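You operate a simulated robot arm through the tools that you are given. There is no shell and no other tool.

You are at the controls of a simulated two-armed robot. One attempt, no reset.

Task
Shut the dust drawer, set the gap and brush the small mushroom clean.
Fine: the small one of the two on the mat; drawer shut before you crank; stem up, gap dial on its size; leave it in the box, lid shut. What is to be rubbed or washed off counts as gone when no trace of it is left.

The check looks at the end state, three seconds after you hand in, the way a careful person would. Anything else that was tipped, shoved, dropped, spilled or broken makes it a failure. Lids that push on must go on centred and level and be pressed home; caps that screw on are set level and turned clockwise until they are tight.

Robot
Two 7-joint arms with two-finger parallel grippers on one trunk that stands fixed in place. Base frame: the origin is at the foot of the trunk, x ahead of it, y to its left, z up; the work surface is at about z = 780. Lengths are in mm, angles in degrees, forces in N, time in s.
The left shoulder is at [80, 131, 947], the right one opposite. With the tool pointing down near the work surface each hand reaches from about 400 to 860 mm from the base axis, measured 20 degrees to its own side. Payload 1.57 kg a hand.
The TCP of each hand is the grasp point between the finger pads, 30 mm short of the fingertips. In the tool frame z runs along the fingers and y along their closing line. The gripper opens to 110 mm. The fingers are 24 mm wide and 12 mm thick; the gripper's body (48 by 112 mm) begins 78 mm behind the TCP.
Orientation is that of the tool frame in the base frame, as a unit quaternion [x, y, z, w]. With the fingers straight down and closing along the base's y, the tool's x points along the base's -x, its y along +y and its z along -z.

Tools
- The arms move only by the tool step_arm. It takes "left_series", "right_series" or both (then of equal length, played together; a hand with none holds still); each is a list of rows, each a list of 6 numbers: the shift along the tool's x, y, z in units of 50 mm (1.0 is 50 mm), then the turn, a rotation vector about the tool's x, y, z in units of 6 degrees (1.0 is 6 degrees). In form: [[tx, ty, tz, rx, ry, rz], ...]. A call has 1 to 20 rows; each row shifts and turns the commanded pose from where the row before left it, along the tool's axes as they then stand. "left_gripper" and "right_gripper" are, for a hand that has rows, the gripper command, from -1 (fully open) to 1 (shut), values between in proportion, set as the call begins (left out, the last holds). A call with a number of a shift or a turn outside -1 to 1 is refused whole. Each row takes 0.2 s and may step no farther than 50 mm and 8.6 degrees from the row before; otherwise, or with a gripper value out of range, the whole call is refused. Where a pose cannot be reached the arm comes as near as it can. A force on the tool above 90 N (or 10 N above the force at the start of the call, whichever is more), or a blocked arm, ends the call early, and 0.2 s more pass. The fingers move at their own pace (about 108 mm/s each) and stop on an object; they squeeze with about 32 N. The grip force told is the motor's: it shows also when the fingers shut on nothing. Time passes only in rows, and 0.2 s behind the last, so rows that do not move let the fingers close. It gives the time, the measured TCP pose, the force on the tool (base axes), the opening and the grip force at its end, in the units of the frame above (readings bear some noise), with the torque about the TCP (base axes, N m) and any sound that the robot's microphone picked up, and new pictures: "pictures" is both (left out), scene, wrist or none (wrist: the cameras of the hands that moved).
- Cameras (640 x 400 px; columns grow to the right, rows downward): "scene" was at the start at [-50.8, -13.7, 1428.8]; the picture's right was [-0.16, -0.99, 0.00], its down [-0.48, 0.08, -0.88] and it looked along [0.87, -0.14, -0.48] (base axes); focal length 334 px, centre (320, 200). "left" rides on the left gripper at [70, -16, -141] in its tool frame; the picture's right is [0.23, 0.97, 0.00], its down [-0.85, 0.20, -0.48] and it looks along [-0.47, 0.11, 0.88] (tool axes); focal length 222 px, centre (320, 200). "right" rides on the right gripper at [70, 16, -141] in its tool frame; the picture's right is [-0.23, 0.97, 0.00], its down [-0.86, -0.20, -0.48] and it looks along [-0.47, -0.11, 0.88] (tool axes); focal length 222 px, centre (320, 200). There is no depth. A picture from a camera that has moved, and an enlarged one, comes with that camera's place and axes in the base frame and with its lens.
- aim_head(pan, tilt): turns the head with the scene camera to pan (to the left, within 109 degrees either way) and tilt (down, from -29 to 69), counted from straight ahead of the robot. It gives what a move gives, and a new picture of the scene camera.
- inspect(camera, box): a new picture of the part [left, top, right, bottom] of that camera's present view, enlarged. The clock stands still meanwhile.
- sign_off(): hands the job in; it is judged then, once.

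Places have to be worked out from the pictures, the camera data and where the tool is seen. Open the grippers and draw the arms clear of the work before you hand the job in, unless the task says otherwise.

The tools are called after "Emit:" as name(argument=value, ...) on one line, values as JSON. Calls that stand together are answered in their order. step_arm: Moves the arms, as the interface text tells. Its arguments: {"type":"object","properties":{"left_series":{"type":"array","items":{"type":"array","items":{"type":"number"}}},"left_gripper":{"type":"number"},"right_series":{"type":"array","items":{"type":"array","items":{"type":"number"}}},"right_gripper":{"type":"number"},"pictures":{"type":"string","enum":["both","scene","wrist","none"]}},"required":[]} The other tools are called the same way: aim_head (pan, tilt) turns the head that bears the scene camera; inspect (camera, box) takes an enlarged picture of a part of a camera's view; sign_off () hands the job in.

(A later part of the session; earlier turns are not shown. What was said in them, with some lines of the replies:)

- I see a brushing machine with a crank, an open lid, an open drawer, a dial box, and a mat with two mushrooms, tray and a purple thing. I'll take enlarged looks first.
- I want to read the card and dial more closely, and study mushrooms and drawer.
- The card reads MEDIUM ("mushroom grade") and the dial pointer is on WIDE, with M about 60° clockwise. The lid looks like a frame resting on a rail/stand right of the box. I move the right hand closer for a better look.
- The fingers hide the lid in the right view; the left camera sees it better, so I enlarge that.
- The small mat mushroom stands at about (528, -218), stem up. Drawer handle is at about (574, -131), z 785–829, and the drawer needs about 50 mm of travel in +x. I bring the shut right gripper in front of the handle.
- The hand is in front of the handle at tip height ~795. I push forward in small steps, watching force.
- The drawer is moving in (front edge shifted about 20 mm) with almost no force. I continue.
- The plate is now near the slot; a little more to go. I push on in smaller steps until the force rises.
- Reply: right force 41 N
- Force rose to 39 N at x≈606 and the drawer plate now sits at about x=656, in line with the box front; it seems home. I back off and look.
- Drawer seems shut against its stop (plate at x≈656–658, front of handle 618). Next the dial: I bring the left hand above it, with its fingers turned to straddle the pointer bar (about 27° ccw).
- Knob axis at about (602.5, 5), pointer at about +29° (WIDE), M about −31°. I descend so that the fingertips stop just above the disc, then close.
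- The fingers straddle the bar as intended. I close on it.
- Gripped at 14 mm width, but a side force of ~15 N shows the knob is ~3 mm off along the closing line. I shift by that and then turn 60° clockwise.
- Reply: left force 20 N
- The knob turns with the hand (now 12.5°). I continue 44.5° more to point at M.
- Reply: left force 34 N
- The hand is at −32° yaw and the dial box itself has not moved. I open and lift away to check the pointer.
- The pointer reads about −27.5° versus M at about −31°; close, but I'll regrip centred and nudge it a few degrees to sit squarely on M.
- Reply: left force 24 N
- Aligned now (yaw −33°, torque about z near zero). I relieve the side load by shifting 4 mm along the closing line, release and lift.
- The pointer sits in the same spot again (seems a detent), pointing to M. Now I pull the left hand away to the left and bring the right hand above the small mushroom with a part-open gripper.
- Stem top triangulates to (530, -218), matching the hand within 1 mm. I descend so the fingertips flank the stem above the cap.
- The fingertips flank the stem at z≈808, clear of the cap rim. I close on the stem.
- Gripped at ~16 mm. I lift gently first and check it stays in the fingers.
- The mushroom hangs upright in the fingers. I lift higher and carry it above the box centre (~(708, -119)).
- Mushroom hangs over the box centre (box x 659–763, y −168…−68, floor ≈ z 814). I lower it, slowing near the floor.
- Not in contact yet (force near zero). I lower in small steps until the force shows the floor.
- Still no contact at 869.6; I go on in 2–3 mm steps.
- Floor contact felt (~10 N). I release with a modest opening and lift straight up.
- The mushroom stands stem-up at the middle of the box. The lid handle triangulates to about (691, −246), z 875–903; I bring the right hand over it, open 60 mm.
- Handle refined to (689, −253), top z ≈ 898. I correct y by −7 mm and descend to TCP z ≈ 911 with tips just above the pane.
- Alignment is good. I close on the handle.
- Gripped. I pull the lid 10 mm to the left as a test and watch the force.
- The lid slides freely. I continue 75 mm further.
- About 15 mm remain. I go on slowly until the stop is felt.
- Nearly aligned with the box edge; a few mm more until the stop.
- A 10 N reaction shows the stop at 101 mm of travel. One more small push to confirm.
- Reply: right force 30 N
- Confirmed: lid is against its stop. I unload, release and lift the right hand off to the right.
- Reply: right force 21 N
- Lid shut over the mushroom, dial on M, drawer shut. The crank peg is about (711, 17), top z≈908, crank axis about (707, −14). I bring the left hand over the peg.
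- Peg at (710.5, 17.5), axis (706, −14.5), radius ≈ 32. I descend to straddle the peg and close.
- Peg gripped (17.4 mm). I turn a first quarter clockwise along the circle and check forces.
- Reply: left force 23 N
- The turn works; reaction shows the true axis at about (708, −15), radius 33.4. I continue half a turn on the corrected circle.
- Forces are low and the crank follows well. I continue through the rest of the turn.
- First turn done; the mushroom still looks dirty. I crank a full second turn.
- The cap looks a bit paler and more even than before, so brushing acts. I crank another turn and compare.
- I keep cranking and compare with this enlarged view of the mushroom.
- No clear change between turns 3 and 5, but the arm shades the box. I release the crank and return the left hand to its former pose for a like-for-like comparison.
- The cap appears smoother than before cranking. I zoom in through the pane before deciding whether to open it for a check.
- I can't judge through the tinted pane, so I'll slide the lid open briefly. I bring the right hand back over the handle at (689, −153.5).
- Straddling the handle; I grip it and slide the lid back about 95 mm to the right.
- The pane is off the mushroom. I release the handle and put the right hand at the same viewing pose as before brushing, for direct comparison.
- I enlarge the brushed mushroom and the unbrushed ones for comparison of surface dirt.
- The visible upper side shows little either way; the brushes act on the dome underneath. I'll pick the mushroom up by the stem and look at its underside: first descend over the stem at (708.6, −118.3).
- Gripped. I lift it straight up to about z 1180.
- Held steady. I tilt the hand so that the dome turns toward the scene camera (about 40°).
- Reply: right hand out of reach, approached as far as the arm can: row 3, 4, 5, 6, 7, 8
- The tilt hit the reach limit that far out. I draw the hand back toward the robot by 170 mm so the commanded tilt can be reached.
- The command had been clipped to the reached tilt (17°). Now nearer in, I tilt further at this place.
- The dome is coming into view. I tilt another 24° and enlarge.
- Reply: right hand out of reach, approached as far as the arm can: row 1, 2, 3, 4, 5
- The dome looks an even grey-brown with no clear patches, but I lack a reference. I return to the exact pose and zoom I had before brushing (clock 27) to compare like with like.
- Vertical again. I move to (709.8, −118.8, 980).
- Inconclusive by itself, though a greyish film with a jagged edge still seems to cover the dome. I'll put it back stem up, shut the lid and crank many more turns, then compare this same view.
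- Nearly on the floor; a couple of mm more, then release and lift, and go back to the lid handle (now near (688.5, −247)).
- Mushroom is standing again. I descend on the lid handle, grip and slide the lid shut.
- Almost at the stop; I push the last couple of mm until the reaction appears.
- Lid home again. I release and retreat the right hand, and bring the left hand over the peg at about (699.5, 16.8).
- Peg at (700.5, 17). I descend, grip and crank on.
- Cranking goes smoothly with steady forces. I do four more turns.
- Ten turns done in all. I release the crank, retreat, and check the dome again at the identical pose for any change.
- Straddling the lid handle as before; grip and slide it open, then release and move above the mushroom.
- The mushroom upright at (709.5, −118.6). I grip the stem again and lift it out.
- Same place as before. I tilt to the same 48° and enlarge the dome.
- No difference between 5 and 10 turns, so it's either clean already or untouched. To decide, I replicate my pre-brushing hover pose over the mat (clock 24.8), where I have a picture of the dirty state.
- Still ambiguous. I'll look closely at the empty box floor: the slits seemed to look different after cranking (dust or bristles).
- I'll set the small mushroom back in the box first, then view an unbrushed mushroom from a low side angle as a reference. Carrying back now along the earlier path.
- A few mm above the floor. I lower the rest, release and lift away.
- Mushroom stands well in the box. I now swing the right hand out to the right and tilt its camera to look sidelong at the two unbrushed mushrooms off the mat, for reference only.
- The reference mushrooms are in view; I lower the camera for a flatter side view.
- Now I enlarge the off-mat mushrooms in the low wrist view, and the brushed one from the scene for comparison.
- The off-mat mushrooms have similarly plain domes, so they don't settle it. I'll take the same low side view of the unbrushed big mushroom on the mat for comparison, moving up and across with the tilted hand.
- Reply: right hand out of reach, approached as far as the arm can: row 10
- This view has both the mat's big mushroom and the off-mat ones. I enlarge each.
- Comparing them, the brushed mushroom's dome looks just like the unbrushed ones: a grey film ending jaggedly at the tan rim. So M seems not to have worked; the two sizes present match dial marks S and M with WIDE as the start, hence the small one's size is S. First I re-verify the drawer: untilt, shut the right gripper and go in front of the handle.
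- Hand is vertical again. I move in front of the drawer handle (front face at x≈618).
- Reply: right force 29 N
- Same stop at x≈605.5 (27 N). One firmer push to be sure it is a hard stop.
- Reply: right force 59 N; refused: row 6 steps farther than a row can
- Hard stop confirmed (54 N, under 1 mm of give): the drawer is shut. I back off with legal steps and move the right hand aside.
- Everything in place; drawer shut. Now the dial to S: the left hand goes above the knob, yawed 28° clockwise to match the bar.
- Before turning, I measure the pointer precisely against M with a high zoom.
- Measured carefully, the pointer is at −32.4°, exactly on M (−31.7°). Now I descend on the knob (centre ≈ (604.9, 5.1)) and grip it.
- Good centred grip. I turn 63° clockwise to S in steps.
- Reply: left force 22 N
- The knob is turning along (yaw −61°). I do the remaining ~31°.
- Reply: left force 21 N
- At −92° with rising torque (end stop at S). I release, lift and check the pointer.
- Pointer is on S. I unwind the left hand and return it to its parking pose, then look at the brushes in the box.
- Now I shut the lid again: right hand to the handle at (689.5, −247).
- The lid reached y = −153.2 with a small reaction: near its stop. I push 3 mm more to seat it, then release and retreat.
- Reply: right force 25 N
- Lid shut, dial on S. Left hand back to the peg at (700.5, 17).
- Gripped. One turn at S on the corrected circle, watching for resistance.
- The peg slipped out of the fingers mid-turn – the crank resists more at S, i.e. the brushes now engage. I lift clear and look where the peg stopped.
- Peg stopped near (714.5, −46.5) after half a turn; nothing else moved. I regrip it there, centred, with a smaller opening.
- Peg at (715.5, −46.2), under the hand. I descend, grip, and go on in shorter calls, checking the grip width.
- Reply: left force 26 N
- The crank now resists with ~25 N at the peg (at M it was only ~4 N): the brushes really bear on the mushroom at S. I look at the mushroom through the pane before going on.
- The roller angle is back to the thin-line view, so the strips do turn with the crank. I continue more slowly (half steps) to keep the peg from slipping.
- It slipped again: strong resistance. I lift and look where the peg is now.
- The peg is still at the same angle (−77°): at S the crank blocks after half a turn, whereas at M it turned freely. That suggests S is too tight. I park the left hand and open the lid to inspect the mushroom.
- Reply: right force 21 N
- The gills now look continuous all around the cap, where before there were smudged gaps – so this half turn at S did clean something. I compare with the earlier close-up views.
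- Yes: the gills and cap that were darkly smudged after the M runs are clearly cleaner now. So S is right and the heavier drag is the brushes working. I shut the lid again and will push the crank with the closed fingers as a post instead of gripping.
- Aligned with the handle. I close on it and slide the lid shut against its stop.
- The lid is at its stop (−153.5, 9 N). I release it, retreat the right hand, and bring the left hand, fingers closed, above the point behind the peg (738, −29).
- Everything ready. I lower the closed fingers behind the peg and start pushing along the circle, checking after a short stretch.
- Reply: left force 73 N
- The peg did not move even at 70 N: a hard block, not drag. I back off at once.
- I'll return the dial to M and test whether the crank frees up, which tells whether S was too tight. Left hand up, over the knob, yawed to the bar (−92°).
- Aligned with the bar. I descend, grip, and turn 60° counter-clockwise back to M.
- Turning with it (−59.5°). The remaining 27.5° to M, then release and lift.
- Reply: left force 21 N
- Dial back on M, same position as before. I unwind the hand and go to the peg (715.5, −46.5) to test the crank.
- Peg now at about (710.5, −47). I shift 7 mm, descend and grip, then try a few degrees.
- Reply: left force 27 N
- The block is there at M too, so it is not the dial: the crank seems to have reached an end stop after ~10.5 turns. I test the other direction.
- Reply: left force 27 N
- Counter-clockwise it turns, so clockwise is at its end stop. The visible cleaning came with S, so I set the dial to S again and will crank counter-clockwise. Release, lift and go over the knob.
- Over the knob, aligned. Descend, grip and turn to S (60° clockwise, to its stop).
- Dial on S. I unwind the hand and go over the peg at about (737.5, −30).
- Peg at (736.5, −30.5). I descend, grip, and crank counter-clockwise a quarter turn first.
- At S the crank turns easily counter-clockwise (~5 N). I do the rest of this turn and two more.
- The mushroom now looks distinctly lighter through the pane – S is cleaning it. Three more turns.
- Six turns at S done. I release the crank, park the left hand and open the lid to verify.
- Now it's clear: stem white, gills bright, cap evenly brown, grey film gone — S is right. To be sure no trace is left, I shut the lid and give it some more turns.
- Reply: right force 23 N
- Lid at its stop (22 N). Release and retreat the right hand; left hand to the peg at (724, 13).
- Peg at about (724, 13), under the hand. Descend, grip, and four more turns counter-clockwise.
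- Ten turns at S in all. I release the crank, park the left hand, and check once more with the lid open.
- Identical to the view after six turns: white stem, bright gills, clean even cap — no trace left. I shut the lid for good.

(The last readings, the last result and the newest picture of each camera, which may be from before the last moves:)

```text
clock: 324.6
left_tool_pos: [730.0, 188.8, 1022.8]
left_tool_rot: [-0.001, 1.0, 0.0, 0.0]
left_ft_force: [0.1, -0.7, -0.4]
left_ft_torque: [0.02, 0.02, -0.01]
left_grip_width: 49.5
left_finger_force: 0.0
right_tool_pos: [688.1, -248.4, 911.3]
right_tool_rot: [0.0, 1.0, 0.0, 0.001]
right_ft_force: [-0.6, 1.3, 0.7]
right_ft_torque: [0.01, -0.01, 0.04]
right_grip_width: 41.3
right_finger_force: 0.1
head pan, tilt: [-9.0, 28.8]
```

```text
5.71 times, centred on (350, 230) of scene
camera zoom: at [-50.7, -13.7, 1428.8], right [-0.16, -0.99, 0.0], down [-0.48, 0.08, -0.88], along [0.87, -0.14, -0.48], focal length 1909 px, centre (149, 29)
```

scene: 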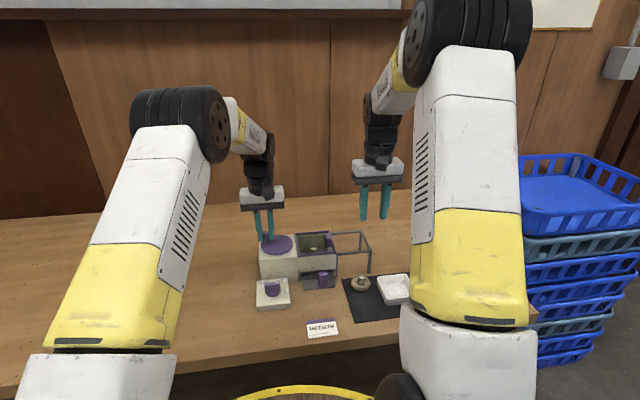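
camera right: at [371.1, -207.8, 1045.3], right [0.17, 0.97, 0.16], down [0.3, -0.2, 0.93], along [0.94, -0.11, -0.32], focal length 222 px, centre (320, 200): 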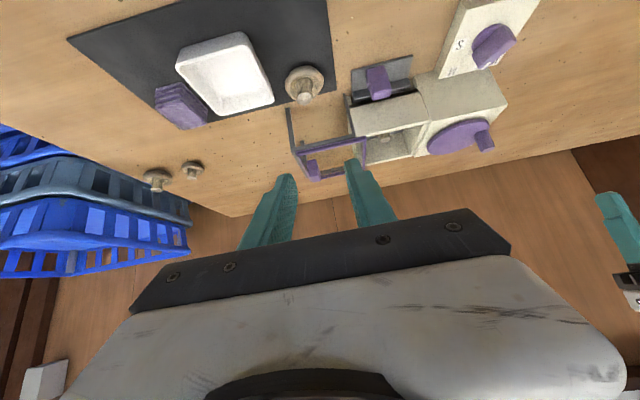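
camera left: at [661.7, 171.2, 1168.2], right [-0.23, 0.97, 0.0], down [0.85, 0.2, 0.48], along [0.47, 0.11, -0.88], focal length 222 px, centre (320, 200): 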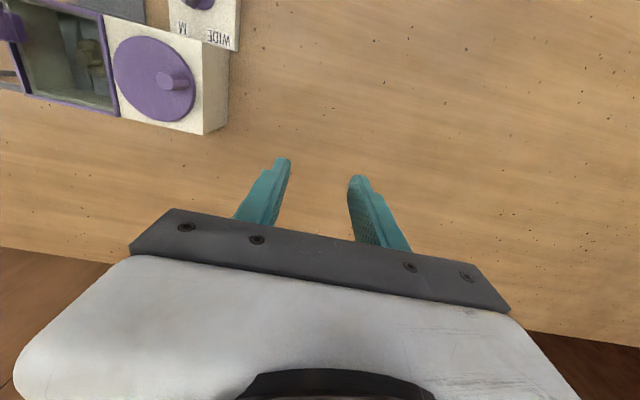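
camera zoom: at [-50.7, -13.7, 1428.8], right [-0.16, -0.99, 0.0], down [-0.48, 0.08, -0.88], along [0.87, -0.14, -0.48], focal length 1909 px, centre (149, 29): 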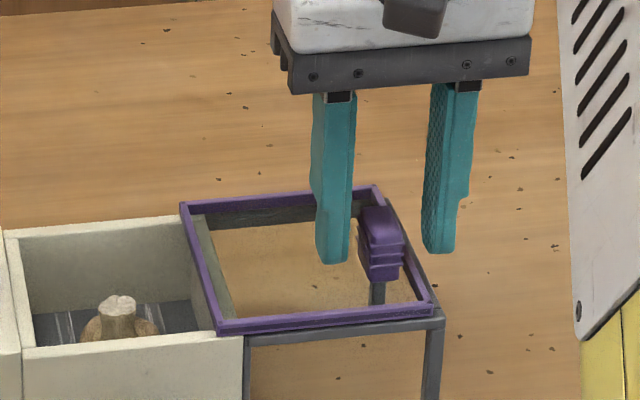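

Emit:
step_arm(right_series=[[0, 0.02, 0, 0, 0, 0], [0, 0, 0, 0, 0, 0], [0, 0, 0, 0, 0, 0], [0, 0.25, 0, 0, 0, 0], [0, 0.25, 0, 0, 0, 0], [0, 0.25, 0, 0, 0, 0], [0, 0.25, 0, 0, 0, 0], [0, 0.25, 0, 0, 0, 0], [0, 0.25, 0, 0, 0, 0], [0, 0.25, 0, 0, 0, 0], [0, 0.1, 0, 0, 0, 0], [0, 0.06, 0, 0, 0, 0], [0, 0.06, 0, 0, 0, 0], [0, 0, 0, 0, 0, 0]], right_gripper=1, pictures="none")

```text
clock: 327.6
left_tool_pos: [730.7, 186.2, 1024.8]
left_tool_rot: [-0.001, 1.0, 0.0, 0.0]
left_ft_force: [0.3, -0.6, -0.5]
left_ft_torque: [0.03, 0.0, 0.0]
left_grip_width: 49.4
left_finger_force: 0.1
right_tool_pos: [689.9, -152.7, 911.4]
right_tool_rot: [0.001, 1.0, -0.002, 0.001]
right_ft_force: [-3.9, -24.5, 19.2]
right_ft_torque: [-0.42, 0.25, 0.18]
right_grip_width: 15.6
right_finger_force: 30.5
head pan, tilt: [-9.0, 28.8]
```

The lid is against its stop. I ease off, open, lift straight up and draw both arms well clear with open grippers.

Emit:
step_arm(right_series=[[0, -0.06, 0, 0, 0, 0], [0, 0, 0, 0, 0, 0]], pictures="none")

Emit:
step_arm(right_series=[[0, 0, 0, 0, 0, 0], [0, 0, 0, 0, 0, 0], [0, 0, -0.5, 0, 0, 0], [0, 0, -0.8, 0, 0, 0], [0, 0, -0.8, 0, 0, 0], [0.4, -0.7, -0.3, 0, 0, 0], [0.4, -0.7, -0.3, 0, 0, 0], [0.5, -0.7, -0.3, 0, 0, 0], [0.6, -0.6, 0, 0, 0, 0], [0.6, -0.5, 0, 0, 0, 0], [0, 0, 0, 0, 0, 0]], left_series=[[0, 0, 0, 0, 0, 0], [0, 0.2, -0.5, 0, 0, 0], [0, 0.2, -0.5, 0, 0, 0], [0.2, 0.2, -0.5, 0, 0, 0], [0.2, 0, -0.5, 0, 0, 0], [0.2, 0, 0, 0, 0, 0], [0.2, 0, 0, 0, 0, 0], [0, 0, 0, 0, 0, 0], [0, 0, 0, 0, 0, 0], [0, 0, 0, 0, 0, 0], [0, 0, 0, 0, 0, 0]], right_gripper=0.3, left_gripper=-1)

Emit:
inspect(camera="scene", box=[240, 215, 400, 345])

Emit:
inspect(camera="scene", box=[255, 220, 345, 310])

Emit:
inspect(camera="left", box=[0, 0, 260, 170])

```text
clock: 328.2
left_tool_pos: [730.1, 187.2, 1023.8]
left_tool_rot: [-0.001, 1.0, 0.0, 0.0]
left_ft_force: [0.4, 0.1, 0.7]
left_ft_torque: [-0.05, -0.01, 0.01]
left_grip_width: 49.6
left_finger_force: 0.2
right_tool_pos: [689.3, -153.8, 911.6]
right_tool_rot: [0.0, 1.0, 0.0, 0.001]
right_ft_force: [-5.3, -23.0, 17.3]
right_ft_torque: [-0.5, -0.32, 0.01]
right_grip_width: 16.1
right_finger_force: 30.8
head pan, tilt: [-9.0, 28.8]
```

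```text
clock: 330.6
left_tool_pos: [690.2, 217.6, 1124.7]
left_tool_rot: [-0.001, 1.0, -0.001, 0.0]
left_ft_force: [-0.1, 0.6, -0.2]
left_ft_torque: [-0.03, 0.03, 0.03]
left_grip_width: 110.1
left_finger_force: 0.1
right_tool_pos: [563.6, -312.7, 1062.0]
right_tool_rot: [-0.001, 1.0, 0.0, 0.001]
right_ft_force: [-0.7, 0.8, 0.7]
right_ft_torque: [0.0, 0.04, -0.03]
right_grip_width: 38.3
right_finger_force: 0.1
head pan, tilt: [-9.0, 28.8]
camera right: at [494.5, -296.3, 1202.4], right [0.23, 0.97, 0.0], down [0.85, -0.2, 0.48], along [0.47, -0.11, -0.88], focal length 222 px, centre (320, 200)
camera left: at [620.3, 202.1, 1266.8], right [-0.23, 0.97, 0.0], down [0.85, 0.2, 0.48], along [0.47, 0.11, -0.88], focal length 222 px, centre (320, 200)
```

scene: 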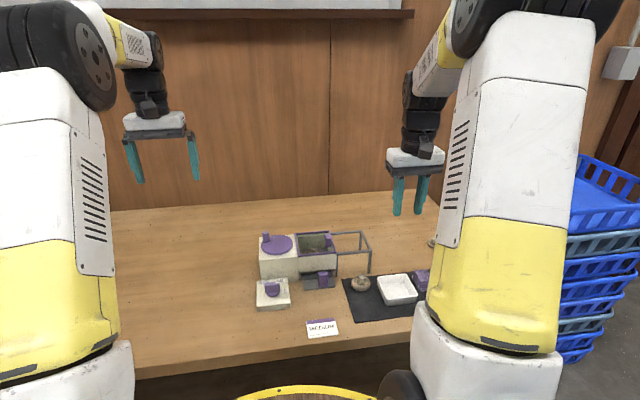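
right: 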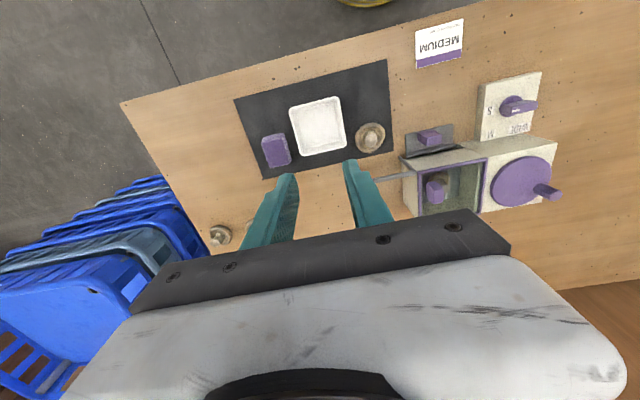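
left: 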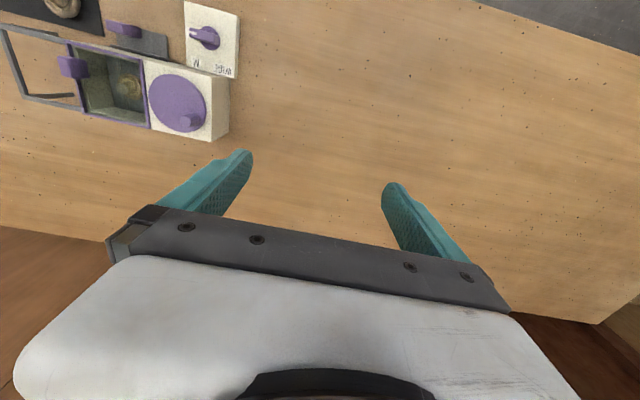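

```text
3.08 times, centred on (320, 280) of scene
camera zoom: at [-50.8, -13.7, 1428.8], right [-0.16, -0.99, 0.0], down [-0.48, 0.08, -0.88], along [0.87, -0.14, -0.48], focal length 1028 px, centre (320, -46)
```

zoom: 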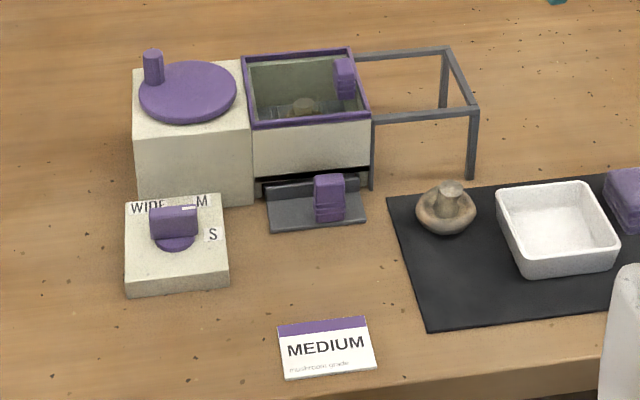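

```text
4.44 times, centred on (300, 265) of scene
camera zoom: at [-50.8, -13.7, 1428.8], right [-0.16, -0.99, 0.0], down [-0.48, 0.08, -0.88], along [0.87, -0.14, -0.48], focal length 1485 px, centre (409, -89)
```

zoom: 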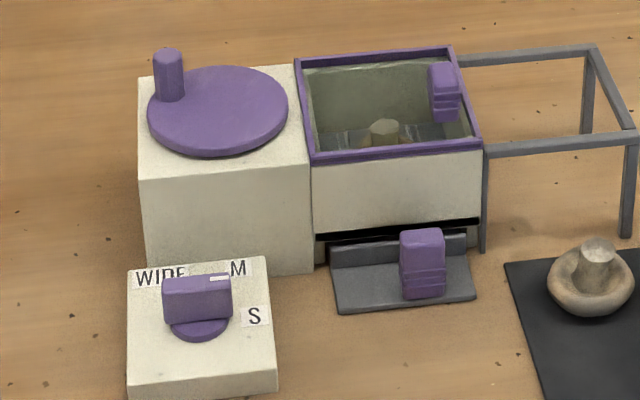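

```text
2.35 times, centred on (130, 85) of left
camera zoom: at [620.3, 202.1, 1266.8], right [-0.23, 0.97, 0.0], down [0.85, 0.2, 0.48], along [0.47, 0.11, -0.88], focal length 523 px, centre (767, 471)
```

zoom: 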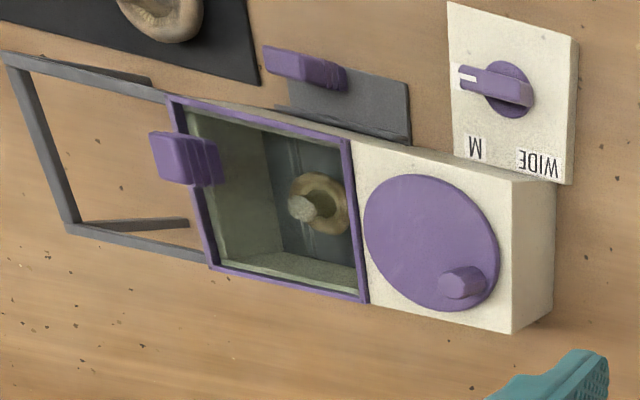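

All as asked: drawer shut, dial on S, clean mushroom stem up in the box, lid shut, nothing else moved. I open the right gripper fully and hold.

Emit:
step_arm(right_series=[[0, -0.2, -0.2, 0, 0, 0], [0, 0, 0, 0, 0, 0], [0, 0, 0, 0, 0, 0]], right_gripper=-1, pictures="scene")

```text
clock: 331.4
left_tool_pos: [691.4, 218.8, 1124.9]
left_tool_rot: [-0.001, 1.0, 0.0, -0.001]
left_ft_force: [0.4, 0.4, -0.3]
left_ft_torque: [0.01, 0.0, 0.01]
left_grip_width: 110.0
left_finger_force: 0.1
right_tool_pos: [563.1, -322.1, 1071.2]
right_tool_rot: [0.0, 1.0, 0.0, 0.001]
right_ft_force: [-0.5, -0.3, -0.8]
right_ft_torque: [-0.02, -0.02, 0.03]
right_grip_width: 109.9
right_finger_force: 0.1
head pan, tilt: [-9.0, 28.8]
```

scene: 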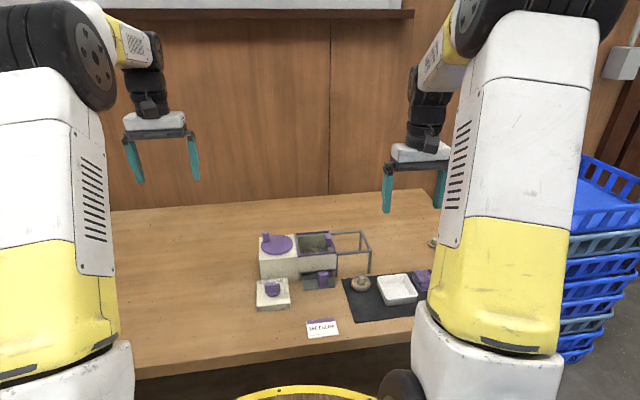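

Both arms are clear with open grippers and the end state is in order, so I hand in.

Emit:
sign_off()

```text
The job is handed in.
```

I've handed in the job. The small mushroom from the mat is in the box, stem up, and looks clean from above. The lid is shut, the drawer is shut and the gap dial is on S.

- **Gap setting:** the card on the table says MEDIUM, so I first set the dial to M and cranked about ten turns. The mushroom did not change. At S it came visibly clean within six turns, and four more made no difference, so I left it on S.
- **Cleanliness check:** after the S turns I looked with the lid open. The stem was white, the gills bright and the cap evenly brown. I did not look at the underside of the cap again after those turns.
- **Crank:** turning clockwise, it hit a stop after about ten and a half turns. I pushed on it to roughly 70 N before backing off, then did nearly all the S turns counter-clockwise. I saw no damage.
- **Drawer:** I shut it before cranking and later pushed it again to about 54 N. It was against its stop.
- **Other items:** I saw no shift in the big mushroom, tray, cloths, card or dial box. The two mushrooms off the mat I never touched. I lifted the small mushroom out of the box twice to inspect it and set it back stem up each time.
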